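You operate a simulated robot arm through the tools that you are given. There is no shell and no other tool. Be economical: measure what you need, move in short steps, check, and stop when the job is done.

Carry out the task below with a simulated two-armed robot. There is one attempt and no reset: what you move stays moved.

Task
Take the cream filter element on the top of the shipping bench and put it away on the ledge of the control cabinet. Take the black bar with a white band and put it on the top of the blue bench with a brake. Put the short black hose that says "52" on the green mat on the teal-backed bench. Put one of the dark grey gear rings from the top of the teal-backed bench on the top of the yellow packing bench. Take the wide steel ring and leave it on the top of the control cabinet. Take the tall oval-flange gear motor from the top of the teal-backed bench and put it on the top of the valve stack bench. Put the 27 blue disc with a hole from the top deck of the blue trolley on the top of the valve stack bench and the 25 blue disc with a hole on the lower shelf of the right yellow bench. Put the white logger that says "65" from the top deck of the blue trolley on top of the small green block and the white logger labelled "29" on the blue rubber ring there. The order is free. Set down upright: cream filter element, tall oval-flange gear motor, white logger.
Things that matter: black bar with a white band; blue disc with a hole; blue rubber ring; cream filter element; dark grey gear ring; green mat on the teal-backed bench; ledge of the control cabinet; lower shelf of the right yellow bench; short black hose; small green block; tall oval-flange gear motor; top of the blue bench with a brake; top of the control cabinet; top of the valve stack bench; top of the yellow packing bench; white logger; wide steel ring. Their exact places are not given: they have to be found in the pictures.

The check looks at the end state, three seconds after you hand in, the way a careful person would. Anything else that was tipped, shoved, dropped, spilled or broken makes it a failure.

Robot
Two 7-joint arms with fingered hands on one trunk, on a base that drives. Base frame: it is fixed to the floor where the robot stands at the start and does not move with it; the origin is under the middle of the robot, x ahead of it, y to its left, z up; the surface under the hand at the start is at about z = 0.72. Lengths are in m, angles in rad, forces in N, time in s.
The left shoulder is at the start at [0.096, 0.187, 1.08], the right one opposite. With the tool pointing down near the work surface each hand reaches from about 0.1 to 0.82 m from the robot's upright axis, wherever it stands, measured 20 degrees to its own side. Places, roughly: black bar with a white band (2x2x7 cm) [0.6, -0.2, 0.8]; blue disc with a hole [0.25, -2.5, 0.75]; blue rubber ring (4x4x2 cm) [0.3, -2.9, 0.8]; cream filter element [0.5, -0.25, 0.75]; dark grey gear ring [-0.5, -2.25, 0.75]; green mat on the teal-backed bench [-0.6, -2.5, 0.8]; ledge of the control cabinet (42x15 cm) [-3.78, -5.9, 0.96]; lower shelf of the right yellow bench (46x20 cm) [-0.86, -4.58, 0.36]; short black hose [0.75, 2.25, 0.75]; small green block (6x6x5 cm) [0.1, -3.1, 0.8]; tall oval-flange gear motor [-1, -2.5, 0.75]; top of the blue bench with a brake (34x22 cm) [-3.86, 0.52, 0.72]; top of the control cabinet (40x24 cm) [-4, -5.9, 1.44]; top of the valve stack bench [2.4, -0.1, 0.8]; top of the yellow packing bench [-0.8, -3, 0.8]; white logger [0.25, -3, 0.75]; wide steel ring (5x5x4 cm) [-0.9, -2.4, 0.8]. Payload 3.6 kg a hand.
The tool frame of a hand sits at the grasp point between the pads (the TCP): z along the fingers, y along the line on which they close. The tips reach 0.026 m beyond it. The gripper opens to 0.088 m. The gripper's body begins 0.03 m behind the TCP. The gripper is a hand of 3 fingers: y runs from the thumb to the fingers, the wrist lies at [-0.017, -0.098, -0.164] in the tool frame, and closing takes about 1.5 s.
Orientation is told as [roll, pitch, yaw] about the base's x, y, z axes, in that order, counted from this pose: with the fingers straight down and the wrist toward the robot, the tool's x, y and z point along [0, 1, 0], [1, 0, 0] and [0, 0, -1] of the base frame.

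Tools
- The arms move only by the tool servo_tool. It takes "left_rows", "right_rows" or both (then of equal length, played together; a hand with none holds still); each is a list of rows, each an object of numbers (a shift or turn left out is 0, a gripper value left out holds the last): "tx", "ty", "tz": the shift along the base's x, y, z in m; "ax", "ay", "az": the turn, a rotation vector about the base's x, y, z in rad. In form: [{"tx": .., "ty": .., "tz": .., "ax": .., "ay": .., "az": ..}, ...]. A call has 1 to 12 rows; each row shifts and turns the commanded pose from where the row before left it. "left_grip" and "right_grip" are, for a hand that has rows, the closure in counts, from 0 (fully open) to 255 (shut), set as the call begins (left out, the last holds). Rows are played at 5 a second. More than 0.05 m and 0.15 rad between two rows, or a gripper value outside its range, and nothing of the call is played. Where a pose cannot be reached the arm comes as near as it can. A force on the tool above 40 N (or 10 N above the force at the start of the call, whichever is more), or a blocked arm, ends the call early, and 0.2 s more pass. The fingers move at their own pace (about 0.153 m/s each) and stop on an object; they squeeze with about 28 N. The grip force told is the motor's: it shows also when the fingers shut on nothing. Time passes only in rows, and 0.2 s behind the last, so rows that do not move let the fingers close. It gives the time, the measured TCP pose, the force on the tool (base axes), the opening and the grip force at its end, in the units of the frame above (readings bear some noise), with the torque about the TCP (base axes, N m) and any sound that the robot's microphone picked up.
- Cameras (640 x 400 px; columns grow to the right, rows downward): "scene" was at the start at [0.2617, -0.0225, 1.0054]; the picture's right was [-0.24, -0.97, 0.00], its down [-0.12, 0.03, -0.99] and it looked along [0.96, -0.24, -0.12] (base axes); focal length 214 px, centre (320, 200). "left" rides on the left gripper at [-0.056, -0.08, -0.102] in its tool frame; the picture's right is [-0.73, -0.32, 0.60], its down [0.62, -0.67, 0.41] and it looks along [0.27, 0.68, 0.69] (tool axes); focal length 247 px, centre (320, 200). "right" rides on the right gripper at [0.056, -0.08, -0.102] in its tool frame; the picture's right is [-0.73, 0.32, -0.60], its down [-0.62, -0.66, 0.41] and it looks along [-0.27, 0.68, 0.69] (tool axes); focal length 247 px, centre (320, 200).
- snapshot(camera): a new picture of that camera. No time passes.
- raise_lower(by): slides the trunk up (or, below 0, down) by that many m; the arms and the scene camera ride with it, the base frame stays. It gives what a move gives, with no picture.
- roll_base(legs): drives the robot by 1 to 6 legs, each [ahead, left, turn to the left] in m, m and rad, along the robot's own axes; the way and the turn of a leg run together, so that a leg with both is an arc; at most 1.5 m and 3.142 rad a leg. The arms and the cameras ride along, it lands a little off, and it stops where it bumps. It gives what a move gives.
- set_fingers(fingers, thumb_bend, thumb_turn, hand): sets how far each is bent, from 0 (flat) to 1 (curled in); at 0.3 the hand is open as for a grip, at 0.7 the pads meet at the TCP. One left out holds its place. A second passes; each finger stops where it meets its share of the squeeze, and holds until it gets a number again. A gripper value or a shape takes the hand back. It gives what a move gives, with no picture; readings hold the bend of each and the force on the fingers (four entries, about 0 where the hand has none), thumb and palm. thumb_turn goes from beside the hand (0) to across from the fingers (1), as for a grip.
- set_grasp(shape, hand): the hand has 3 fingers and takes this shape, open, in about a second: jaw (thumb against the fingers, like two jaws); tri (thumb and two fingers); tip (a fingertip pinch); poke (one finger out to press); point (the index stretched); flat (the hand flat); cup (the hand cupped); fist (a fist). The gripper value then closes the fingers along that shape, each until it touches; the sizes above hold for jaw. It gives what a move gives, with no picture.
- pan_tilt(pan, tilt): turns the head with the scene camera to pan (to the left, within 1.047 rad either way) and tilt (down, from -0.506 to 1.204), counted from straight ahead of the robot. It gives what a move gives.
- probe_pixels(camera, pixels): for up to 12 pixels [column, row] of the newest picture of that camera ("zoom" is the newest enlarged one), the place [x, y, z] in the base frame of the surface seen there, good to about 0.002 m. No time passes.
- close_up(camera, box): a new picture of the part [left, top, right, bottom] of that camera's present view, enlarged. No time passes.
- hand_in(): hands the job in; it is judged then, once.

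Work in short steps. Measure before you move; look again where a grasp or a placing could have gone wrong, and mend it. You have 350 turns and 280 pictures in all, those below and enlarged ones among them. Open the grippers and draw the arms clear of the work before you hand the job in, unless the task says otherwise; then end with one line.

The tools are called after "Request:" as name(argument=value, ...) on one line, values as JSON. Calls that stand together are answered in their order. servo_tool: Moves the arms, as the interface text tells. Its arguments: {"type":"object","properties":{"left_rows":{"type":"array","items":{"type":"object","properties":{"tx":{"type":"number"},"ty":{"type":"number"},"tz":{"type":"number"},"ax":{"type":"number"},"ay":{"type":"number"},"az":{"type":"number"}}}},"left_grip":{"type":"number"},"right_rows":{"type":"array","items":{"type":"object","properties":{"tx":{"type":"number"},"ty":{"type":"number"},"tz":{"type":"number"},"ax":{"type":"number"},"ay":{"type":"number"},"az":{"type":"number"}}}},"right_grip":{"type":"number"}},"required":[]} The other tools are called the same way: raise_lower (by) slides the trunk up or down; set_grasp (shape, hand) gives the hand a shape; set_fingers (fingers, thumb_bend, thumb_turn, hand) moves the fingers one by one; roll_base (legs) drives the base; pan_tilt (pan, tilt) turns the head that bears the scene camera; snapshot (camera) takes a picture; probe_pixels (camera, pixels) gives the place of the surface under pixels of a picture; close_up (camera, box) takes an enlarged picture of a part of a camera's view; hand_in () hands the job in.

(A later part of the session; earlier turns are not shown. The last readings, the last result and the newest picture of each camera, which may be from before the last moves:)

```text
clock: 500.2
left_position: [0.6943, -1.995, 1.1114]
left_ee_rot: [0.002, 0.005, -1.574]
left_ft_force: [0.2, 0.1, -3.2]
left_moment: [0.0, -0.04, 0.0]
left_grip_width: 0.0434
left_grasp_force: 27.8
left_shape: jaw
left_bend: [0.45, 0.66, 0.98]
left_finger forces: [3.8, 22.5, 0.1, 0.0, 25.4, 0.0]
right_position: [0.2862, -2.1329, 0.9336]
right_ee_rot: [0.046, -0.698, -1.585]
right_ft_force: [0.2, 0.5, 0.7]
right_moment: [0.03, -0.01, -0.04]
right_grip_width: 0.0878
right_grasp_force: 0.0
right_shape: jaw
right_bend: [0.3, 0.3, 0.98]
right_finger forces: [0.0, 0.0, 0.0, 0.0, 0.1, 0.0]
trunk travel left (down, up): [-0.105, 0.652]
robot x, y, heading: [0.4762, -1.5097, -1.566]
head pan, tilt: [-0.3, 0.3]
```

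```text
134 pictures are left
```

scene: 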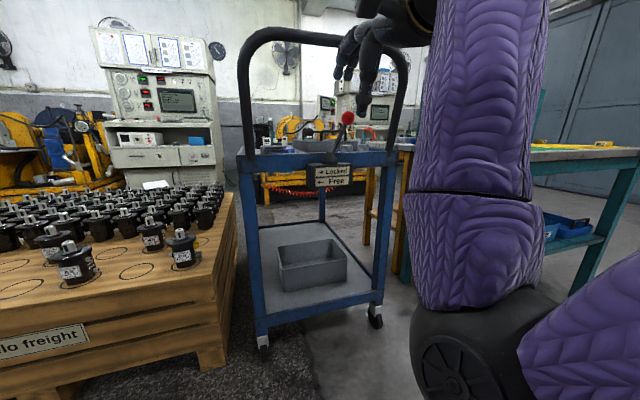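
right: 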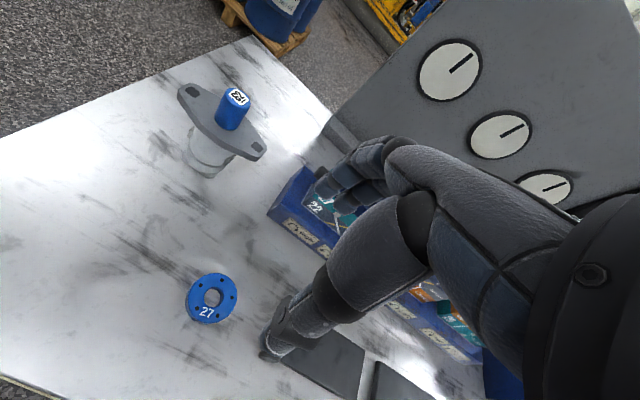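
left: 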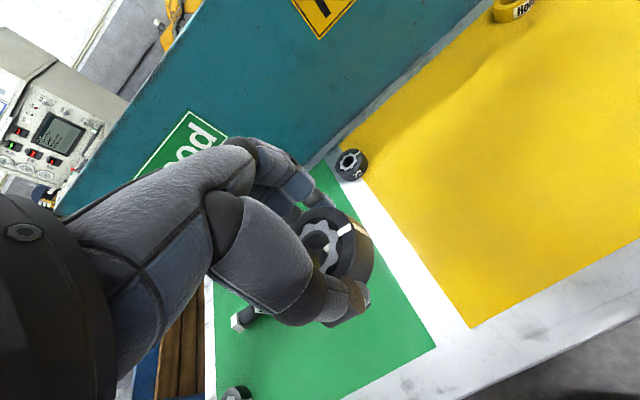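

I lower the hand slightly and drive 0.3 m forward, then check clearance.

Request:
servo_tool(right_rows=[{"tx": 0.014, "tz": -0.025}, {"tz": -0.025}, {}])

Request:
roll_base(legs=[[0.3, 0, 0]])

Request:
snapshot(camera="scene")

Request:
snapshot(camera="right")

```text
clock: 501.0
left_position: [0.6953, -1.9948, 1.1126]
left_ee_rot: [0.003, 0.003, -1.574]
left_ft_force: [0.0, 0.3, -2.9]
left_moment: [0.01, 0.04, -0.01]
left_grip_width: 0.0434
left_grasp_force: 27.5
left_shape: jaw
left_bend: [0.45, 0.66, 0.98]
left_finger forces: [3.8, 22.5, 0.0, 0.1, 25.4, 0.0]
right_position: [0.3014, -2.1329, 0.8838]
right_ee_rot: [0.045, -0.699, -1.585]
right_ft_force: [0.1, 0.4, 0.2]
right_moment: [0.02, -0.01, 0.0]
right_grip_width: 0.0879
right_grasp_force: 0.1
right_shape: jaw
right_bend: [0.3, 0.3, 0.98]
right_finger forces: [0.1, 0.1, 0.0, 0.0, 0.1, 0.1]
trunk travel left (down, up): [-0.105, 0.652]
robot x, y, heading: [0.4756, -1.5098, -1.571]
head pan, tilt: [-0.3, 0.3]
```

```text
clock: 503.1
left_position: [0.6957, -2.3077, 1.1129]
left_ee_rot: [0.004, 0.005, -1.575]
left_ft_force: [0.5, 0.4, -3.0]
left_moment: [0.0, -0.02, 0.02]
left_grip_width: 0.0434
left_grasp_force: 28.3
left_shape: jaw
left_bend: [0.45, 0.66, 0.98]
left_finger forces: [3.8, 22.6, 0.0, 0.0, 25.5, 0.0]
right_position: [0.3024, -2.4459, 0.8833]
right_ee_rot: [0.045, -0.699, -1.585]
right_ft_force: [0.4, 0.7, 0.1]
right_moment: [-0.03, 0.0, 0.03]
right_grip_width: 0.0876
right_grasp_force: 0.1
right_shape: jaw
right_bend: [0.3, 0.3, 0.98]
right_finger forces: [0.0, 0.0, 0.0, 0.0, 0.0, 0.0]
trunk travel left (down, up): [-0.105, 0.652]
robot x, y, heading: [0.4756, -1.8204, -1.57]
head pan, tilt: [-0.3, 0.3]
```

```text
133 pictures are left
```

scene: 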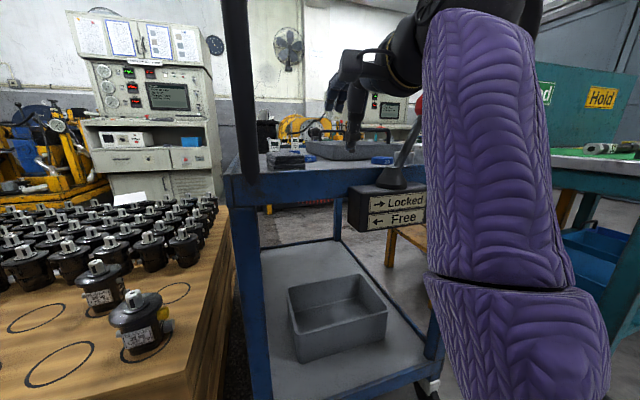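

```text
132 pictures are left
```

right: 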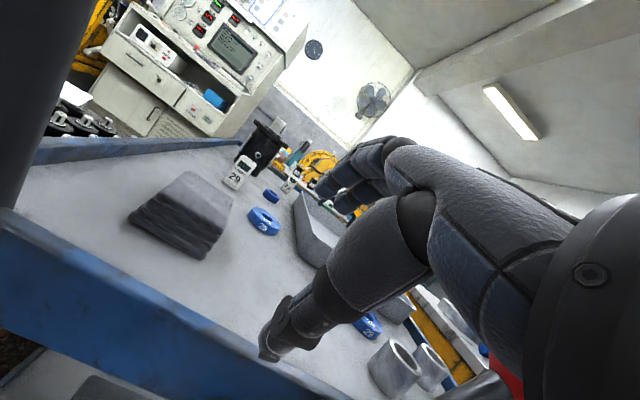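

The forearm would pass close to the lever ball, so I shift the base 4 cm left and then advance with the arm.

Request:
roll_base(legs=[[0, 0.04, 0]])

Request:
servo_tool(right_rows=[{"ty": -0.035, "tx": -0.004}, {"ty": -0.035, "tx": -0.004}, {"ty": -0.035, "tx": -0.004}, {}])

Request:
snapshot(camera="scene")

Request:
snapshot(camera="right")

```text
clock: 504.0
left_position: [0.7391, -2.3076, 1.1134]
left_ee_rot: [0.003, 0.005, -1.571]
left_ft_force: [0.3, 0.4, -2.7]
left_moment: [-0.02, -0.02, 0.02]
left_grip_width: 0.0436
left_grasp_force: 27.7
left_shape: jaw
left_bend: [0.45, 0.66, 0.98]
left_finger forces: [3.8, 22.5, 0.0, 0.0, 25.5, 0.0]
right_position: [0.3457, -2.4453, 0.885]
right_ee_rot: [0.043, -0.699, -1.583]
right_ft_force: [0.6, 0.1, 0.6]
right_moment: [0.02, 0.01, -0.03]
right_grip_width: 0.0877
right_grasp_force: 0.0
right_shape: jaw
right_bend: [0.3, 0.3, 0.98]
right_finger forces: [0.0, 0.0, 0.0, 0.0, 0.1, 0.0]
trunk travel left (down, up): [-0.105, 0.652]
robot x, y, heading: [0.5188, -1.8176, -1.569]
head pan, tilt: [-0.3, 0.3]
```

```text
clock: 505.0
left_position: [0.7387, -2.3083, 1.1128]
left_ee_rot: [0.003, 0.003, -1.574]
left_ft_force: [0.8, 0.8, -2.5]
left_moment: [0.01, 0.0, 0.01]
left_grip_width: 0.0433
left_grasp_force: 28.6
left_shape: jaw
left_bend: [0.45, 0.66, 0.98]
left_finger forces: [3.8, 22.6, 0.0, 0.0, 25.4, 0.1]
right_position: [0.3348, -2.55, 0.8827]
right_ee_rot: [0.046, -0.698, -1.584]
right_ft_force: [-0.5, -0.3, -0.5]
right_moment: [0.01, 0.01, -0.01]
right_grip_width: 0.0879
right_grasp_force: 0.0
right_shape: jaw
right_bend: [0.3, 0.3, 0.98]
right_finger forces: [0.0, 0.0, 0.0, 0.0, 0.0, 0.0]
trunk travel left (down, up): [-0.105, 0.652]
robot x, y, heading: [0.5143, -1.8214, -1.568]
head pan, tilt: [-0.3, 0.3]
```

```text
131 pictures are left
```

scene: 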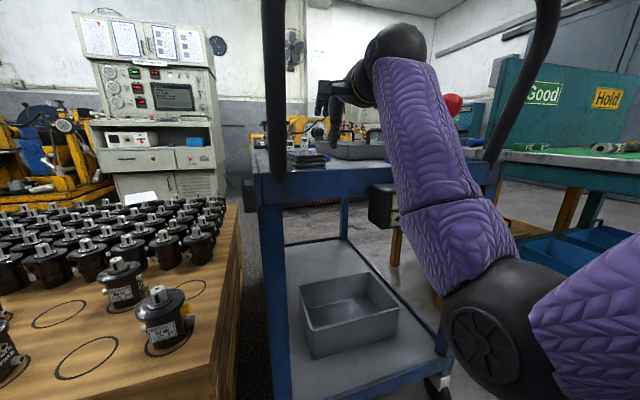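

```text
130 pictures are left
```

right: 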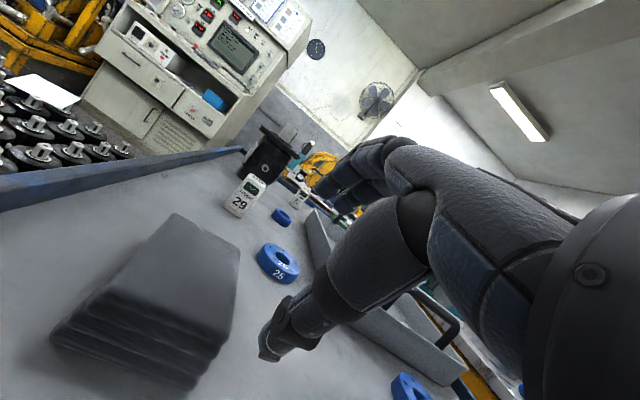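

I probe the forearm line against the front rail.

Request:
probe_pixels(camera="scene", pixels=[[395, 45], [415, 110], [430, 180], [450, 235], [480, 320], [400, 190], [453, 105], [545, 20], [275, 20], [380, 205]])

```text
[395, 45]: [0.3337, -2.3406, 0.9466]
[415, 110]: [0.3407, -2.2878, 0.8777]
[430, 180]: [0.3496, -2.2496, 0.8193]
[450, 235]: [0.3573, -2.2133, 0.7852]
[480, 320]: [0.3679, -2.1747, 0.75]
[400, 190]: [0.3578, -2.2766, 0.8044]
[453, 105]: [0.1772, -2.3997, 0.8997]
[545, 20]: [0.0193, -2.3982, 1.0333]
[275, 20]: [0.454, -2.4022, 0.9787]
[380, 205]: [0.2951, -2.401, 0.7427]
```

I extend 4 cm, then drive 0.125 m forward so the forearm stays above the rail, and check.

Request:
servo_tool(right_rows=[{"ty": -0.04, "tx": -0.012}, {"tx": -0.012}, {}])

Request:
roll_base(legs=[[0.12, 0, 0]])

Request:
snapshot(camera="scene")

Request:
snapshot(camera="right")

```text
clock: 505.8
left_position: [0.7393, -2.3079, 1.1132]
left_ee_rot: [0.004, 0.006, -1.573]
left_ft_force: [-0.7, -0.5, -2.5]
left_moment: [-0.03, 0.01, 0.0]
left_grip_width: 0.0432
left_grasp_force: 28.2
left_shape: jaw
left_bend: [0.45, 0.66, 0.98]
left_finger forces: [3.7, 22.6, 0.0, 0.0, 25.4, 0.0]
right_position: [0.3114, -2.5902, 0.8846]
right_ee_rot: [0.043, -0.7, -1.583]
right_ft_force: [-0.7, 0.5, 0.9]
right_moment: [0.01, -0.01, 0.0]
right_grip_width: 0.0879
right_grasp_force: 0.0
right_shape: jaw
right_bend: [0.3, 0.3, 0.98]
right_finger forces: [0.0, 0.1, 0.0, 0.0, 0.0, 0.1]
trunk travel left (down, up): [-0.105, 0.652]
robot x, y, heading: [0.5162, -1.8186, -1.573]
head pan, tilt: [-0.3, 0.3]
```

```text
clock: 507.0
left_position: [0.7425, -2.4052, 1.1223]
left_ee_rot: [0.0, -0.017, -1.575]
left_ft_force: [0.2, 0.2, -2.0]
left_moment: [0.01, -0.02, 0.01]
left_grip_width: 0.0431
left_grasp_force: 27.9
left_shape: jaw
left_bend: [0.45, 0.66, 0.98]
left_finger forces: [3.9, 23.4, 0.0, 0.0, 26.5, 0.0]
right_position: [0.3148, -2.6909, 0.9036]
right_ee_rot: [0.041, -0.724, -1.581]
right_ft_force: [-0.2, -0.2, 0.5]
right_moment: [0.02, 0.02, -0.01]
right_grip_width: 0.0879
right_grasp_force: 0.1
right_shape: jaw
right_bend: [0.3, 0.3, 0.98]
right_finger forces: [0.0, 0.0, 0.0, 0.0, 0.0, 0.0]
trunk travel left (down, up): [-0.105, 0.652]
robot x, y, heading: [0.5176, -1.9358, -1.565]
head pan, tilt: [-0.3, 0.3]
```

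```text
129 pictures are left
```

scene: 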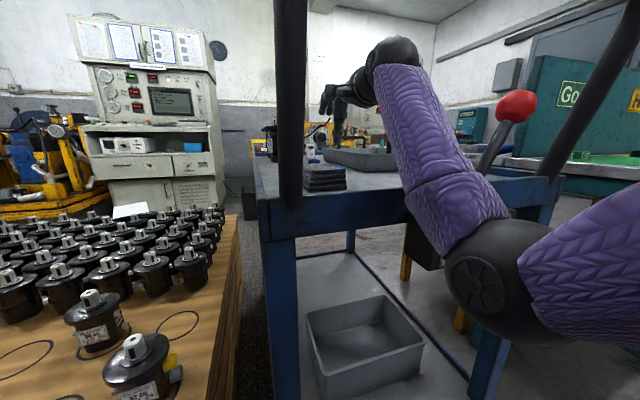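

```text
128 pictures are left
```

right: 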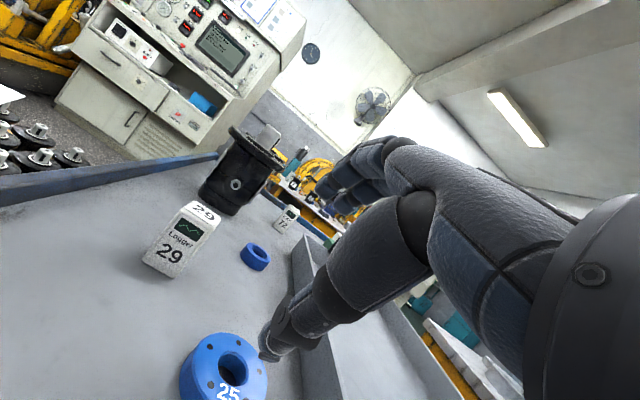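

Both hands read slightly raised/tilted – the arm may be touching the trolley rail. I probe before doing anything else.

Request:
probe_pixels(camera="scene", pixels=[[395, 60], [415, 110], [435, 170], [450, 215], [480, 270], [410, 190], [330, 235], [520, 190], [430, 245], [515, 105]])

Request:
pan_tilt(pan=-0.3, tilt=0.7)

Request:
snapshot(camera="scene")

```text
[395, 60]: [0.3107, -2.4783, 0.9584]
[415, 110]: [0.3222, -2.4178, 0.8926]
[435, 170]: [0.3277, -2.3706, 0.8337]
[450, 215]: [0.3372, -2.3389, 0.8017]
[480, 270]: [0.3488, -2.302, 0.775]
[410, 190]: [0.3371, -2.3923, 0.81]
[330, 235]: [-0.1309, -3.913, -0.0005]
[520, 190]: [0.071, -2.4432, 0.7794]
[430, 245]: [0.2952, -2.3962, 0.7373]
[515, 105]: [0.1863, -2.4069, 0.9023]
```

```text
clock: 507.9
left_position: [0.7417, -2.4065, 1.1217]
left_ee_rot: [0.002, -0.014, -1.574]
left_ft_force: [0.5, -0.7, -2.8]
left_moment: [0.01, 0.0, -0.01]
left_grip_width: 0.0433
left_grasp_force: 28.5
left_shape: jaw
left_bend: [0.45, 0.66, 0.98]
left_finger forces: [4.1, 23.4, 0.0, 0.0, 26.5, 0.0]
right_position: [0.3155, -2.6916, 0.9069]
right_ee_rot: [0.043, -0.728, -1.58]
right_ft_force: [0.0, -0.4, -0.4]
right_moment: [0.03, 0.01, 0.01]
right_grip_width: 0.0881
right_grasp_force: 0.0
right_shape: jaw
right_bend: [0.3, 0.3, 0.98]
right_finger forces: [0.0, 0.0, 0.0, 0.0, 0.0, 0.1]
trunk travel left (down, up): [-0.105, 0.652]
robot x, y, heading: [0.5193, -1.9395, -1.573]
head pan, tilt: [-0.3, 0.7]
```

```text
127 pictures are left
```

scene: 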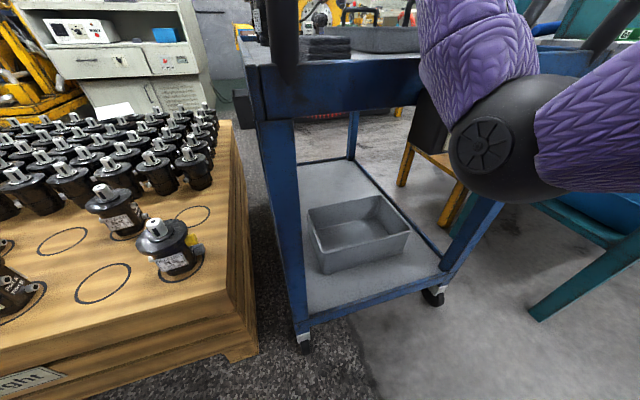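

The forearm touched the rail (trolley itself unmoved). I back off 0.11 m, then stretch the arm out straighter before advancing.

Request:
roll_base(legs=[[-0.11, 0, 0]])

Request:
servo_tool(right_rows=[{"ty": -0.03}, {"ty": -0.03}, {"ty": -0.02}, {}])

Request:
pan_tilt(pan=-0.3, tilt=0.4)

Request:
snapshot(camera="scene")

```text
clock: 509.1
left_position: [0.7386, -2.3135, 1.1125]
left_ee_rot: [0.003, 0.006, -1.571]
left_ft_force: [-0.4, 0.0, -2.6]
left_moment: [-0.04, 0.04, -0.02]
left_grip_width: 0.0435
left_grasp_force: 28.4
left_shape: jaw
left_bend: [0.45, 0.66, 0.98]
left_finger forces: [4.0, 23.3, 0.1, 0.0, 26.4, 0.1]
right_position: [0.3119, -2.5954, 0.8864]
right_ee_rot: [0.046, -0.704, -1.581]
right_ft_force: [-0.9, -0.8, -0.1]
right_moment: [-0.01, 0.01, -0.03]
right_grip_width: 0.0879
right_grasp_force: 0.0
right_shape: jaw
right_bend: [0.3, 0.3, 0.98]
right_finger forces: [0.1, 0.0, 0.0, 0.1, 0.0, 0.0]
trunk travel left (down, up): [-0.105, 0.652]
robot x, y, heading: [0.5166, -1.8285, -1.563]
head pan, tilt: [-0.3, 0.7]
```

```text
clock: 510.1
left_position: [0.7388, -2.3139, 1.1133]
left_ee_rot: [0.004, 0.006, -1.571]
left_ft_force: [-0.6, -0.5, -3.8]
left_moment: [-0.01, 0.02, 0.01]
left_grip_width: 0.0432
left_grasp_force: 28.1
left_shape: jaw
left_bend: [0.45, 0.66, 0.98]
left_finger forces: [4.0, 23.4, 0.0, 0.0, 26.5, 0.0]
right_position: [0.3126, -2.6784, 0.8857]
right_ee_rot: [0.046, -0.703, -1.583]
right_ft_force: [-0.9, 0.6, -0.1]
right_moment: [-0.01, 0.02, 0.01]
right_grip_width: 0.0879
right_grasp_force: 0.1
right_shape: jaw
right_bend: [0.3, 0.3, 0.98]
right_finger forces: [0.0, 0.1, 0.1, 0.1, 0.0, 0.0]
trunk travel left (down, up): [-0.105, 0.652]
robot x, y, heading: [0.5177, -1.8243, -1.572]
head pan, tilt: [-0.3, 0.7]
```

```text
clock: 510.9
left_position: [0.739, -2.3144, 1.1125]
left_ee_rot: [0.005, 0.005, -1.572]
left_ft_force: [0.2, 0.0, -3.6]
left_moment: [0.01, 0.02, -0.01]
left_grip_width: 0.0436
left_grasp_force: 28.5
left_shape: jaw
left_bend: [0.45, 0.66, 0.98]
left_finger forces: [3.9, 23.3, 0.0, 0.1, 26.4, 0.0]
right_position: [0.313, -2.6781, 0.8847]
right_ee_rot: [0.047, -0.703, -1.582]
right_ft_force: [0.9, -1.0, -0.6]
right_moment: [0.02, 0.0, 0.01]
right_grip_width: 0.0876
right_grasp_force: 0.0
right_shape: jaw
right_bend: [0.3, 0.3, 0.98]
right_finger forces: [0.0, 0.1, 0.0, 0.0, 0.0, 0.1]
trunk travel left (down, up): [-0.105, 0.652]
robot x, y, heading: [0.5188, -1.8288, -1.57]
head pan, tilt: [-0.3, 0.4]
```

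```text
126 pictures are left
```

scene: 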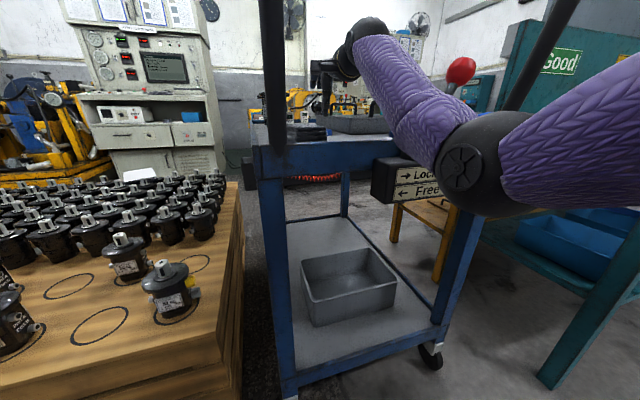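

I probe the forearm in this straighter posture.

Request:
probe_pixels(camera="scene", pixels=[[370, 45], [400, 85], [430, 120], [465, 165], [420, 140], [490, 215]])

```text
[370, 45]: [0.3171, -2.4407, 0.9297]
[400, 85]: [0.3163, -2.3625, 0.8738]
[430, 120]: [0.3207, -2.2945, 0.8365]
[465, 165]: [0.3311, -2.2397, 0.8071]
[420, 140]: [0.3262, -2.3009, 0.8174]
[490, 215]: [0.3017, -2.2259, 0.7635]
```

The forearm bottom would come near the rail if I advance. I raise the trunk in two 4 cm steps, lowering the hand each time, to lift the elbow.

Request:
raise_lower(by=0.04)

Request:
servo_tool(right_rows=[{"tz": -0.02}, {"tz": -0.02}, {}])

Request:
raise_lower(by=0.04)

Request:
servo_tool(right_rows=[{"tz": -0.02}, {"tz": -0.02}, {}])

Request:
snapshot(camera="scene")

```text
clock: 511.7
left_position: [0.7383, -2.3147, 1.1515]
left_ee_rot: [0.003, 0.008, -1.572]
left_ft_force: [0.0, 0.3, -3.8]
left_moment: [-0.02, 0.03, -0.01]
left_grip_width: 0.0432
left_grasp_force: 28.5
left_shape: jaw
left_bend: [0.45, 0.66, 0.98]
left_finger forces: [4.0, 23.4, 0.0, 0.0, 26.3, 0.1]
right_position: [0.3138, -2.6769, 0.9257]
right_ee_rot: [0.049, -0.699, -1.58]
right_ft_force: [-0.2, -0.3, -0.8]
right_moment: [-0.02, -0.02, 0.03]
right_grip_width: 0.0877
right_grasp_force: 0.1
right_shape: jaw
right_bend: [0.3, 0.3, 0.98]
right_finger forces: [0.0, 0.0, 0.0, 0.0, 0.0, 0.1]
trunk travel left (down, up): [-0.145, 0.612]
robot x, y, heading: [0.514, -1.8269, -1.567]
head pan, tilt: [-0.3, 0.4]
```

```text
clock: 512.5
left_position: [0.7389, -2.3138, 1.154]
left_ee_rot: [0.003, 0.005, -1.57]
left_ft_force: [0.7, -0.4, -2.6]
left_moment: [-0.02, 0.01, 0.05]
left_grip_width: 0.0433
left_grasp_force: 27.2
left_shape: jaw
left_bend: [0.45, 0.66, 0.98]
left_finger forces: [4.0, 23.4, 0.0, 0.0, 26.3, 0.1]
right_position: [0.3145, -2.676, 0.8862]
right_ee_rot: [0.044, -0.704, -1.581]
right_ft_force: [0.6, 0.5, -0.6]
right_moment: [0.02, 0.02, 0.0]
right_grip_width: 0.088
right_grasp_force: 0.1
right_shape: jaw
right_bend: [0.3, 0.3, 0.98]
right_finger forces: [0.0, 0.1, 0.1, 0.0, 0.0, 0.0]
trunk travel left (down, up): [-0.145, 0.612]
robot x, y, heading: [0.5164, -1.8275, -1.572]
head pan, tilt: [-0.3, 0.4]
```

```text
clock: 513.3
left_position: [0.7393, -2.3151, 1.1913]
left_ee_rot: [0.005, 0.006, -1.57]
left_ft_force: [1.1, -1.0, -3.4]
left_moment: [-0.02, 0.01, -0.01]
left_grip_width: 0.0431
left_grasp_force: 28.2
left_shape: jaw
left_bend: [0.45, 0.66, 0.98]
left_finger forces: [4.0, 23.4, 0.0, 0.0, 26.3, 0.1]
right_position: [0.3139, -2.6774, 0.9258]
right_ee_rot: [0.048, -0.701, -1.581]
right_ft_force: [-0.6, 0.1, 0.1]
right_moment: [0.0, -0.01, 0.01]
right_grip_width: 0.0881
right_grasp_force: 0.1
right_shape: jaw
right_bend: [0.3, 0.3, 0.98]
right_finger forces: [0.0, 0.1, 0.1, 0.0, 0.0, 0.0]
trunk travel left (down, up): [-0.185, 0.572]
robot x, y, heading: [0.5186, -1.8269, -1.564]
head pan, tilt: [-0.3, 0.4]
```

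```text
clock: 514.1
left_position: [0.7381, -2.313, 1.1936]
left_ee_rot: [0.004, 0.006, -1.571]
left_ft_force: [-0.3, 0.1, -2.5]
left_moment: [-0.01, 0.05, -0.02]
left_grip_width: 0.0434
left_grasp_force: 27.9
left_shape: jaw
left_bend: [0.45, 0.66, 0.98]
left_finger forces: [4.0, 23.5, 0.0, 0.0, 26.4, 0.0]
right_position: [0.3129, -2.6759, 0.8863]
right_ee_rot: [0.047, -0.704, -1.581]
right_ft_force: [-0.2, -1.0, 0.3]
right_moment: [0.01, -0.03, -0.03]
right_grip_width: 0.088
right_grasp_force: 0.0
right_shape: jaw
right_bend: [0.3, 0.3, 0.98]
right_finger forces: [0.0, 0.1, 0.0, 0.1, 0.1, 0.1]
trunk travel left (down, up): [-0.185, 0.572]
robot x, y, heading: [0.5158, -1.8274, -1.569]
head pan, tilt: [-0.3, 0.4]
```

```text
125 pictures are left
```

scene: 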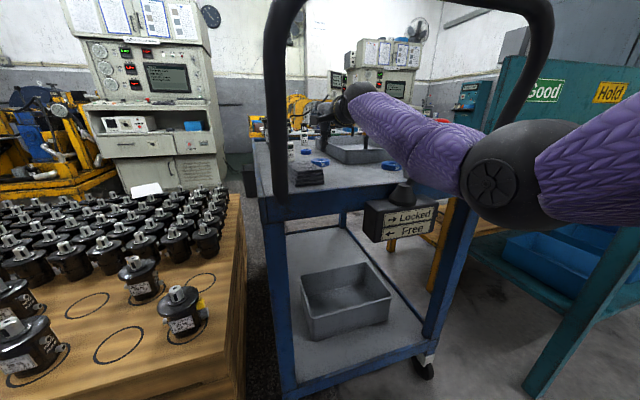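

The forearm is higher now; I check its lateral distance to the lever ball.

Request:
probe_pixels(camera="scene", pixels=[[370, 100], [400, 120], [430, 150], [410, 180], [460, 160], [425, 110], [500, 200], [390, 140]])

Request:
snapshot(camera="right")

```text
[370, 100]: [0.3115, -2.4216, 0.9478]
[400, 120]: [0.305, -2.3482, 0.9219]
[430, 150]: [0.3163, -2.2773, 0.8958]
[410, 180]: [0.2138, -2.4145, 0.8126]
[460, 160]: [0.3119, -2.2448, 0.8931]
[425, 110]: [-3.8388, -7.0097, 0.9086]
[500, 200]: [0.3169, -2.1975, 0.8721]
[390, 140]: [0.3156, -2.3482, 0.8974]
```

```text
124 pictures are left
```

right: 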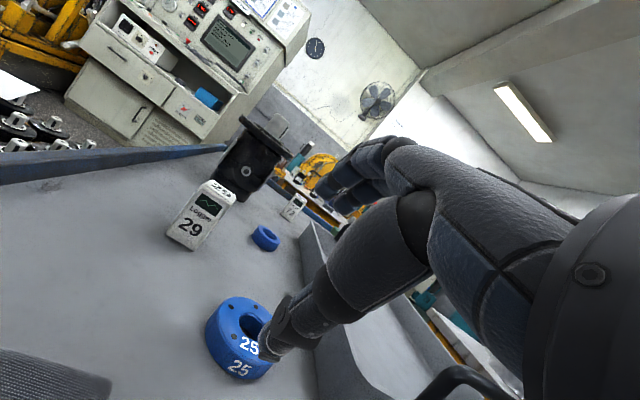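

Clearance to the ball is ~1 cm, so I shift the base 2.5 cm left and yaw the hand by -0.2 to carry the forearm further left.

Request:
roll_base(legs=[[0, 0.025, 0]])

Request:
servo_tool(right_rows=[{"az": -0.1, "tx": -0.01}, {"az": -0.1, "tx": -0.01}, {}])

Request:
roll_base(legs=[[0.045, 0, 0]])

Request:
snapshot(camera="scene")

```text
clock: 515.0
left_position: [0.7665, -2.3132, 1.1931]
left_ee_rot: [0.003, 0.005, -1.571]
left_ft_force: [1.1, -0.5, -3.3]
left_moment: [-0.02, 0.02, -0.02]
left_grip_width: 0.0435
left_grasp_force: 28.5
left_shape: jaw
left_bend: [0.45, 0.66, 0.98]
left_finger forces: [4.0, 23.3, 0.0, 0.1, 26.2, 0.1]
right_position: [0.3411, -2.675, 0.8871]
right_ee_rot: [0.043, -0.703, -1.581]
right_ft_force: [0.4, -0.8, 0.1]
right_moment: [0.02, 0.0, 0.03]
right_grip_width: 0.0881
right_grasp_force: 0.1
right_shape: jaw
right_bend: [0.3, 0.3, 0.98]
right_finger forces: [0.0, 0.1, 0.1, 0.1, 0.0, 0.0]
trunk travel left (down, up): [-0.185, 0.572]
robot x, y, heading: [0.5423, -1.8287, -1.561]
head pan, tilt: [-0.3, 0.4]
```

```text
clock: 515.8
left_position: [0.7652, -2.3136, 1.193]
left_ee_rot: [0.002, 0.004, -1.572]
left_ft_force: [0.2, 0.2, -3.7]
left_moment: [-0.02, 0.02, 0.0]
left_grip_width: 0.043
left_grasp_force: 27.4
left_shape: jaw
left_bend: [0.45, 0.66, 0.98]
left_finger forces: [4.0, 23.3, 0.0, 0.0, 26.3, 0.0]
right_position: [0.3204, -2.6742, 0.887]
right_ee_rot: [0.047, -0.705, -1.779]
right_ft_force: [0.2, 0.0, 0.4]
right_moment: [0.01, 0.0, -0.02]
right_grip_width: 0.088
right_grasp_force: 0.0
right_shape: jaw
right_bend: [0.3, 0.3, 0.98]
right_finger forces: [0.0, 0.0, 0.0, 0.1, 0.0, 0.0]
trunk travel left (down, up): [-0.185, 0.572]
robot x, y, heading: [0.5429, -1.8293, -1.564]
head pan, tilt: [-0.3, 0.4]
```

```text
clock: 516.7
left_position: [0.7658, -2.3605, 1.1924]
left_ee_rot: [0.004, 0.006, -1.57]
left_ft_force: [-0.1, 0.1, -4.3]
left_moment: [0.0, -0.03, -0.01]
left_grip_width: 0.0434
left_grasp_force: 27.7
left_shape: jaw
left_bend: [0.45, 0.66, 0.98]
left_finger forces: [4.0, 23.3, 0.0, 0.0, 26.3, 0.0]
right_position: [0.3211, -2.7226, 0.8864]
right_ee_rot: [0.046, -0.702, -1.78]
right_ft_force: [-0.1, 0.0, -0.6]
right_moment: [0.0, 0.0, -0.03]
right_grip_width: 0.088
right_grasp_force: 0.1
right_shape: jaw
right_bend: [0.3, 0.3, 0.98]
right_finger forces: [0.1, 0.1, 0.1, 0.1, 0.0, 0.0]
trunk travel left (down, up): [-0.185, 0.572]
robot x, y, heading: [0.543, -1.8746, -1.566]
head pan, tilt: [-0.3, 0.4]
```

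```text
123 pictures are left
```

scene: 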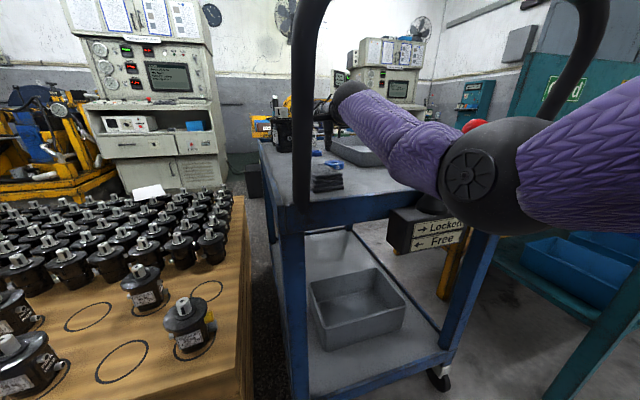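

No contact this time. I untilt 20° while lowering a little, centred at (0.308,-2.716).

Request:
servo_tool(right_rows=[{"tx": -0.007, "tz": -0.012, "ty": 0.003}, {"ax": 0.117, "ay": -0.024, "tx": -0.006, "tz": -0.006, "ty": 0.003}, {"ax": 0.117, "ay": -0.024, "tz": -0.006}, {"ax": 0.117, "ay": -0.024, "tz": -0.006}, {}])

Request:
snapshot(camera="scene")

Request:
snapshot(camera="right")

```text
clock: 517.9
left_position: [0.7654, -2.3599, 1.1935]
left_ee_rot: [0.005, 0.006, -1.571]
left_ft_force: [-0.3, 0.2, -2.8]
left_moment: [-0.05, 0.01, 0.0]
left_grip_width: 0.0435
left_grasp_force: 28.3
left_shape: jaw
left_bend: [0.45, 0.66, 0.98]
left_finger forces: [4.0, 23.2, 0.0, 0.0, 26.2, 0.0]
right_position: [0.3089, -2.7146, 0.8574]
right_ee_rot: [0.041, -0.344, -1.781]
right_ft_force: [0.7, -0.5, 0.4]
right_moment: [0.01, 0.0, -0.01]
right_grip_width: 0.0879
right_grasp_force: 0.1
right_shape: jaw
right_bend: [0.3, 0.3, 0.98]
right_finger forces: [0.0, 0.0, 0.0, 0.0, 0.1, 0.0]
trunk travel left (down, up): [-0.185, 0.572]
robot x, y, heading: [0.5418, -1.8747, -1.567]
head pan, tilt: [-0.3, 0.4]
```

```text
122 pictures are left
```

scene: 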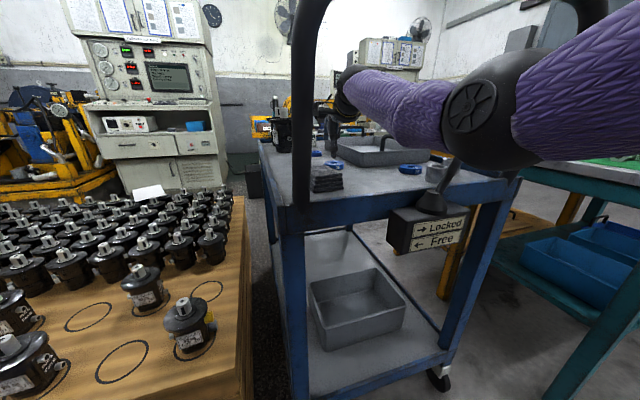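

```text
121 pictures are left
```

right: 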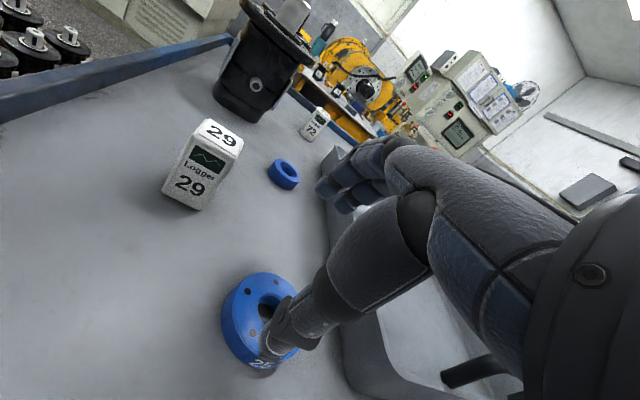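

I probe disc 25's rim from here.

Request:
probe_pixels(camera="right", pixels=[[228, 300], [245, 280], [275, 275], [293, 292], [235, 345], [222, 320], [262, 305], [240, 330]])

```text
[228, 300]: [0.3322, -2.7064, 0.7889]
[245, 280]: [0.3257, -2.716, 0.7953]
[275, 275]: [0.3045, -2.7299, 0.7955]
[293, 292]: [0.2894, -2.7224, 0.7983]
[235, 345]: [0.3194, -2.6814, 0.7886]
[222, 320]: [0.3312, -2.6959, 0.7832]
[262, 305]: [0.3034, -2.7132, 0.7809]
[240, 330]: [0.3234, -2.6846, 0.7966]
```

Centre is (0.306,-2.704). I check the forearm's clearance to the lever ball before the next small advance.

Request:
probe_pixels(camera="scene", pixels=[[370, 100], [400, 115], [425, 125], [440, 185], [448, 175], [455, 165], [405, 140]])

Request:
close_up(camera="scene", box=[320, 50, 520, 220])

```text
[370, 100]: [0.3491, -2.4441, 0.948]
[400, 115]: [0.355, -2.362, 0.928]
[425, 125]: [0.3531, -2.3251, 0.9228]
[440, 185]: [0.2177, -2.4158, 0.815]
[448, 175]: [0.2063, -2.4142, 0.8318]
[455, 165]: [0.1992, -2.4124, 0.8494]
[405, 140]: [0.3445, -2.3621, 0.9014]
```

```text
2.35 times, centred on (420, 135) of scene
```

zoom: 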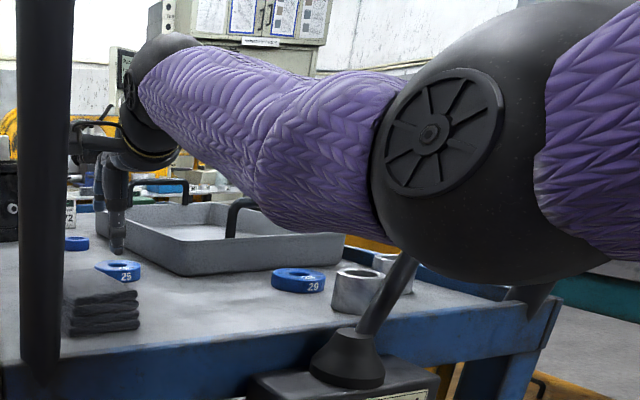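

Forearm left surface is at x≈0.35, so about 5 cm clear of the ball. I advance 3.5 cm, recentre, and untilt to level while lowering.

Request:
roll_base(legs=[[0.035, 0, 0]])

Request:
servo_tool(right_rows=[{"ty": 0.04, "tx": -0.003}, {"ty": 0.004, "ax": 0.113, "ay": -0.023, "tz": -0.006}, {"ax": 0.113, "ay": -0.023, "tz": -0.007}, {"ax": 0.113, "ay": -0.023, "tz": -0.007}, {}])

Request:
snapshot(camera="right")

Request:
snapshot(camera="scene")

```text
clock: 518.7
left_position: [0.7654, -2.395, 1.1918]
left_ee_rot: [0.006, 0.006, -1.57]
left_ft_force: [-0.1, -0.5, -4.4]
left_moment: [0.03, 0.05, -0.01]
left_grip_width: 0.0431
left_grasp_force: 28.5
left_shape: jaw
left_bend: [0.45, 0.66, 0.98]
left_finger forces: [4.0, 23.3, 0.0, 0.1, 26.2, 0.1]
right_position: [0.3074, -2.7508, 0.8566]
right_ee_rot: [0.042, -0.344, -1.778]
right_ft_force: [-0.5, 0.6, 0.7]
right_moment: [-0.01, -0.01, 0.03]
right_grip_width: 0.0877
right_grasp_force: 0.1
right_shape: jaw
right_bend: [0.3, 0.3, 0.98]
right_finger forces: [0.0, 0.0, 0.0, 0.1, 0.1, 0.0]
trunk travel left (down, up): [-0.185, 0.572]
robot x, y, heading: [0.5447, -1.9066, -1.571]
head pan, tilt: [-0.3, 0.4]
```

```text
clock: 519.9
left_position: [0.7667, -2.3958, 1.1918]
left_ee_rot: [0.006, 0.005, -1.571]
left_ft_force: [0.1, -0.6, -2.3]
left_moment: [0.04, 0.01, -0.02]
left_grip_width: 0.0433
left_grasp_force: 27.6
left_shape: jaw
left_bend: [0.45, 0.66, 0.98]
left_finger forces: [4.0, 23.3, 0.0, 0.0, 26.2, 0.0]
right_position: [0.3038, -2.7067, 0.8369]
right_ee_rot: [0.041, 0.001, -1.781]
right_ft_force: [-0.7, 0.0, -0.6]
right_moment: [0.0, -0.05, -0.03]
right_grip_width: 0.088
right_grasp_force: 0.0
right_shape: jaw
right_bend: [0.3, 0.3, 0.98]
right_finger forces: [0.1, 0.1, 0.0, 0.0, 0.1, 0.1]
trunk travel left (down, up): [-0.185, 0.572]
robot x, y, heading: [0.5453, -1.9035, -1.567]
head pan, tilt: [-0.3, 0.4]
```

```text
119 pictures are left
```

right: 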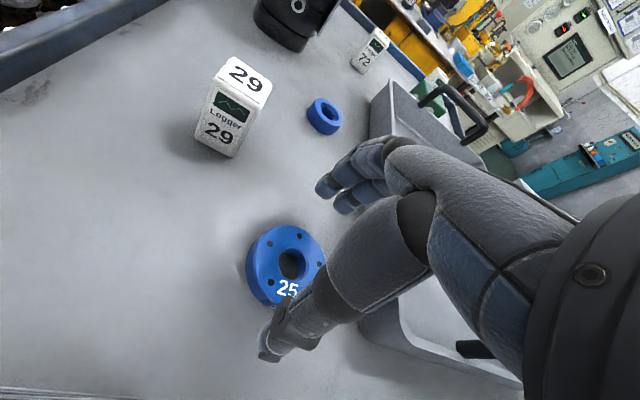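

```text
118 pictures are left
```

scene: 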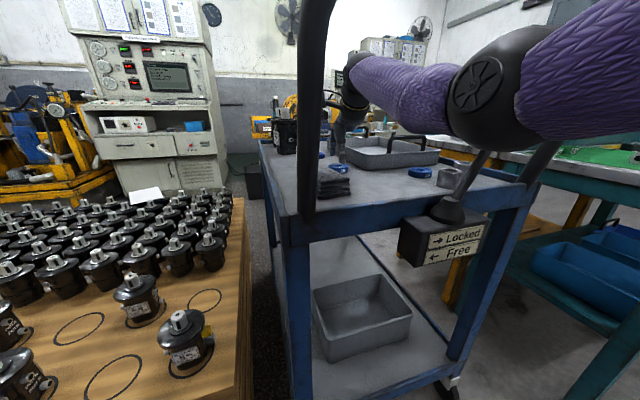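

I recheck the disc centre from this level pose.

Request:
probe_pixels(camera="right", pixels=[[250, 262], [265, 237], [292, 228], [315, 240], [324, 260], [258, 290], [292, 262]])

```text
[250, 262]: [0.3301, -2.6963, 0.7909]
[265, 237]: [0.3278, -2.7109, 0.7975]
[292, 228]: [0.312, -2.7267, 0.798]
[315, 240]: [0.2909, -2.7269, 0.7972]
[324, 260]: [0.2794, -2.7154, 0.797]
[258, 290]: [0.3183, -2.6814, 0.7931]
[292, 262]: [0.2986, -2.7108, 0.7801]
```

Centre (0.3045,-2.704) matches. I lower to z 0.808 and close.

Request:
servo_tool(right_rows=[{"ty": 0.003, "tz": -0.012}, {"tz": -0.01}, {"tz": -0.007}, {}])

Request:
servo_tool(right_rows=[{}, {}, {}, {}, {}, {}, {}, {}, {}], right_grip=255)

Request:
snapshot(camera="right")

```text
clock: 520.9
left_position: [0.7651, -2.3951, 1.1936]
left_ee_rot: [0.006, 0.006, -1.569]
left_ft_force: [0.1, 0.3, -2.9]
left_moment: [-0.04, -0.01, -0.01]
left_grip_width: 0.0432
left_grasp_force: 27.6
left_shape: jaw
left_bend: [0.45, 0.66, 0.98]
left_finger forces: [4.0, 23.3, 0.0, 0.0, 26.3, 0.1]
right_position: [0.3048, -2.703, 0.8074]
right_ee_rot: [0.043, 0.0, -1.781]
right_ft_force: [0.6, 0.1, 1.0]
right_moment: [-0.05, -0.01, -0.07]
right_grip_width: 0.0877
right_grasp_force: 0.0
right_shape: jaw
right_bend: [0.3, 0.3, 0.98]
right_finger forces: [0.0, 0.5, 0.1, 0.1, 0.0, 0.0]
trunk travel left (down, up): [-0.185, 0.572]
robot x, y, heading: [0.5419, -1.9119, -1.574]
head pan, tilt: [-0.3, 0.4]
```

```text
clock: 522.9
left_position: [0.7669, -2.3945, 1.1938]
left_ee_rot: [0.005, 0.004, -1.572]
left_ft_force: [-0.2, -0.1, -3.3]
left_moment: [0.01, 0.0, 0.03]
left_grip_width: 0.0432
left_grasp_force: 27.9
left_shape: jaw
left_bend: [0.45, 0.66, 0.98]
left_finger forces: [4.0, 23.3, 0.1, 0.0, 26.3, 0.0]
right_position: [0.3046, -2.702, 0.8091]
right_ee_rot: [0.042, -0.003, -1.78]
right_ft_force: [0.3, 1.8, 7.7]
right_moment: [0.02, 0.07, 0.01]
right_grip_width: 0.0443
right_grasp_force: 28.0
right_shape: jaw
right_bend: [0.4, 0.71, 1.0]
right_finger forces: [12.6, 16.2, 0.0, 0.0, 26.6, 0.0]
trunk travel left (down, up): [-0.185, 0.572]
robot x, y, heading: [0.5476, -1.909, -1.569]
head pan, tilt: [-0.3, 0.4]
```

```text
117 pictures are left
```

right: 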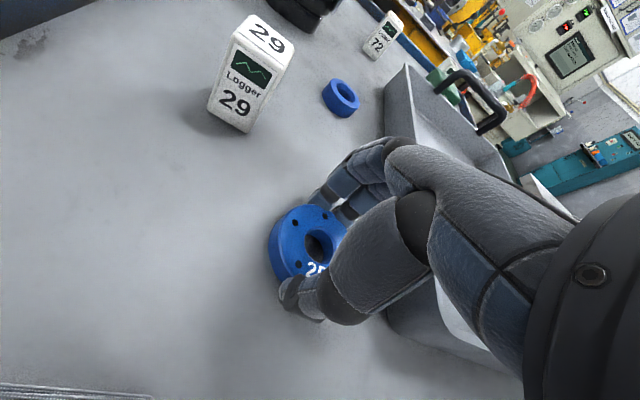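

Gripped. I reverse the way: lift while tilting forward, back 3.5 cm, tilt more, then drive out.

Request:
servo_tool(right_rows=[{"tz": 0.014}, {"ax": -0.113, "ay": 0.023, "tz": 0.01}, {"ax": -0.113, "ay": 0.023, "tz": 0.01}, {"ax": -0.113, "ay": 0.023, "tz": 0.01}, {"ty": -0.03}, {}])

Request:
roll_base(legs=[[-0.035, 0, 0]])

Request:
servo_tool(right_rows=[{"ax": -0.117, "ay": 0.024, "tz": 0.008, "tx": 0.007}, {"ax": -0.117, "ay": 0.024, "tz": 0.008, "tx": 0.006}, {"ax": -0.117, "ay": 0.024, "tz": 0.012}, {}])

Request:
snapshot(camera="scene")

Request:
snapshot(camera="right")

```text
clock: 524.3
left_position: [0.7668, -2.3947, 1.1924]
left_ee_rot: [0.005, 0.007, -1.57]
left_ft_force: [0.0, 0.2, -2.8]
left_moment: [0.0, 0.0, 0.02]
left_grip_width: 0.0431
left_grasp_force: 27.8
left_shape: jaw
left_bend: [0.45, 0.66, 0.98]
left_finger forces: [4.0, 23.2, 0.0, 0.0, 26.3, 0.1]
right_position: [0.3056, -2.7335, 0.8534]
right_ee_rot: [0.044, -0.345, -1.779]
right_ft_force: [-0.4, 0.5, -2.9]
right_moment: [0.02, -0.03, -0.03]
right_grip_width: 0.0446
right_grasp_force: 27.6
right_shape: jaw
right_bend: [0.4, 0.71, 1.0]
right_finger forces: [12.9, 12.7, 0.0, 0.1, 26.5, 0.0]
trunk travel left (down, up): [-0.185, 0.572]
robot x, y, heading: [0.5419, -1.9107, -1.566]
head pan, tilt: [-0.3, 0.4]
```

```text
clock: 525.2
left_position: [0.7665, -2.3594, 1.1927]
left_ee_rot: [0.006, 0.004, -1.57]
left_ft_force: [-0.9, 0.4, -3.1]
left_moment: [-0.02, -0.01, -0.01]
left_grip_width: 0.0434
left_grasp_force: 28.1
left_shape: jaw
left_bend: [0.45, 0.66, 0.98]
left_finger forces: [4.0, 23.2, 0.0, 0.0, 26.3, 0.0]
right_position: [0.3058, -2.6975, 0.8545]
right_ee_rot: [0.042, -0.348, -1.778]
right_ft_force: [-0.3, 0.6, -2.5]
right_moment: [0.01, 0.02, -0.01]
right_grip_width: 0.0447
right_grasp_force: 27.9
right_shape: jaw
right_bend: [0.4, 0.71, 1.0]
right_finger forces: [12.8, 12.8, 0.0, 0.1, 26.5, 0.1]
trunk travel left (down, up): [-0.185, 0.572]
robot x, y, heading: [0.5429, -1.8755, -1.562]
head pan, tilt: [-0.3, 0.4]
```

```text
clock: 526.2
left_position: [0.766, -2.3612, 1.1918]
left_ee_rot: [0.005, 0.004, -1.568]
left_ft_force: [-0.1, 0.1, -2.9]
left_moment: [0.0, -0.01, 0.01]
left_grip_width: 0.0435
left_grasp_force: 27.9
left_shape: jaw
left_bend: [0.45, 0.66, 0.98]
left_finger forces: [4.0, 23.3, 0.1, 0.0, 26.2, 0.1]
right_position: [0.3199, -2.6974, 0.8813]
right_ee_rot: [0.046, -0.705, -1.778]
right_ft_force: [0.2, 0.8, -2.4]
right_moment: [0.01, -0.04, 0.01]
right_grip_width: 0.0447
right_grasp_force: 28.3
right_shape: jaw
right_bend: [0.4, 0.71, 1.0]
right_finger forces: [12.5, 12.7, 0.1, 0.0, 26.6, 0.0]
trunk travel left (down, up): [-0.185, 0.572]
robot x, y, heading: [0.5453, -1.8728, -1.57]
head pan, tilt: [-0.3, 0.4]
```

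```text
116 pictures are left
```

scene: 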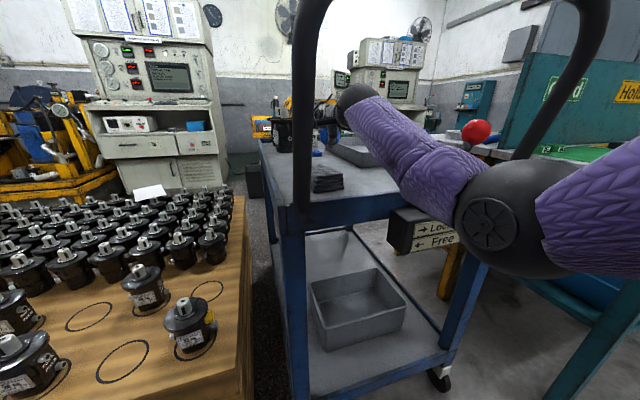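

```text
115 pictures are left
```

right: 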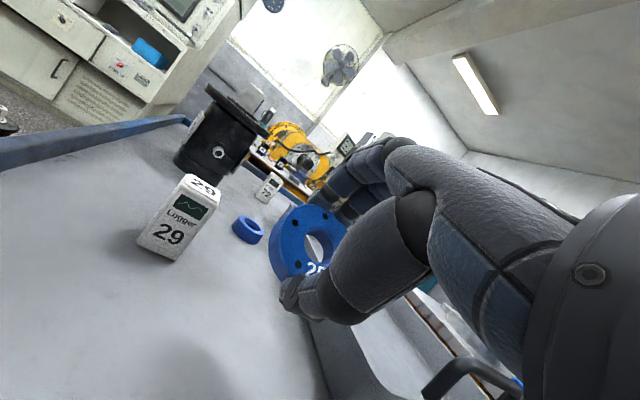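

Clear. I drive straight back 0.45 m out of the handle opening.

Request:
roll_base(legs=[[-0.45, 0, 0]])

Request:
raise_lower(by=0.04)

Request:
servo_tool(right_rows=[{"ax": 0.117, "ay": -0.024, "tz": 0.01}, {"ax": 0.117, "ay": -0.024, "tz": 0.01}, {"ax": 0.117, "ay": -0.024, "tz": 0.02}, {"ax": 0.117, "ay": -0.024, "tz": 0.02}, {"ax": 0.117, "ay": -0.024, "tz": 0.02}, {"ax": 0.117, "ay": -0.024, "tz": 0.02}, {"az": 0.1, "tz": 0.02}, {"az": 0.1, "tz": 0.02}, {}])

Request:
snapshot(camera="scene")

```text
clock: 528.9
left_position: [0.7652, -1.9195, 1.1932]
left_ee_rot: [0.005, 0.006, -1.565]
left_ft_force: [0.1, 0.0, -4.9]
left_moment: [0.01, -0.02, -0.01]
left_grip_width: 0.0435
left_grasp_force: 27.8
left_shape: jaw
left_bend: [0.45, 0.66, 0.98]
left_finger forces: [4.0, 23.2, 0.0, 0.1, 26.3, 0.1]
right_position: [0.32, -2.26, 0.8809]
right_ee_rot: [0.046, -0.703, -1.775]
right_ft_force: [0.2, 0.1, -2.2]
right_moment: [0.06, -0.03, -0.01]
right_grip_width: 0.0445
right_grasp_force: 28.1
right_shape: jaw
right_bend: [0.4, 0.71, 1.0]
right_finger forces: [12.3, 12.7, 0.0, 0.0, 26.6, 0.1]
trunk travel left (down, up): [-0.185, 0.572]
robot x, y, heading: [0.5403, -1.4323, -1.56]
head pan, tilt: [-0.3, 0.4]
```

```text
clock: 529.7
left_position: [0.7645, -1.9211, 1.2326]
left_ee_rot: [0.004, 0.006, -1.565]
left_ft_force: [1.1, 0.5, -3.2]
left_moment: [0.0, 0.02, -0.04]
left_grip_width: 0.0434
left_grasp_force: 27.7
left_shape: jaw
left_bend: [0.45, 0.66, 0.98]
left_finger forces: [4.0, 23.3, 0.0, 0.1, 26.3, 0.1]
right_position: [0.3188, -2.2591, 0.9193]
right_ee_rot: [0.043, -0.701, -1.774]
right_ft_force: [-0.7, -0.9, -3.3]
right_moment: [0.03, -0.01, -0.01]
right_grip_width: 0.0446
right_grasp_force: 27.9
right_shape: jaw
right_bend: [0.4, 0.71, 1.0]
right_finger forces: [12.2, 12.8, 0.0, 0.0, 26.5, 0.0]
trunk travel left (down, up): [-0.225, 0.532]
robot x, y, heading: [0.5405, -1.4334, -1.563]
head pan, tilt: [-0.3, 0.4]
```

```text
clock: 531.7
left_position: [0.7652, -1.9195, 1.2322]
left_ee_rot: [0.005, 0.005, -1.566]
left_ft_force: [0.4, 0.7, -3.5]
left_moment: [-0.02, 0.0, 0.0]
left_grip_width: 0.0435
left_grasp_force: 28.2
left_shape: jaw
left_bend: [0.45, 0.66, 0.98]
left_finger forces: [3.9, 23.3, 0.1, 0.1, 26.2, 0.0]
right_position: [0.3158, -2.2143, 1.051]
right_ee_rot: [0.046, 0.013, -1.574]
right_ft_force: [-0.7, 0.1, -2.2]
right_moment: [-0.01, -0.01, 0.01]
right_grip_width: 0.0442
right_grasp_force: 27.9
right_shape: jaw
right_bend: [0.4, 0.71, 1.0]
right_finger forces: [12.4, 14.1, 0.0, 0.1, 26.1, 0.1]
right hand out of reach, approached as far as the arm can: row 5, 6, 8
trunk travel left (down, up): [-0.225, 0.532]
robot x, y, heading: [0.5384, -1.4321, -1.562]
head pan, tilt: [-0.3, 0.4]
```

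```text
114 pictures are left
```

scene: 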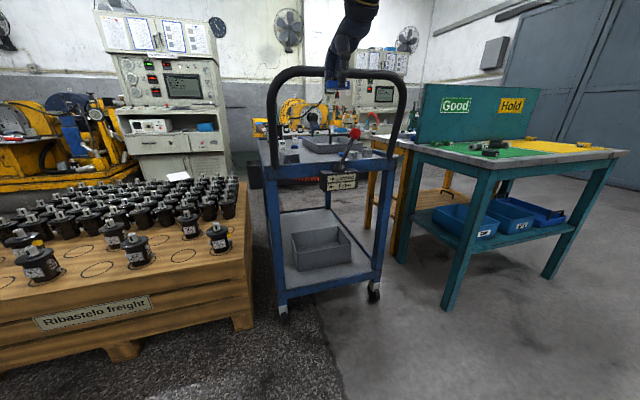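

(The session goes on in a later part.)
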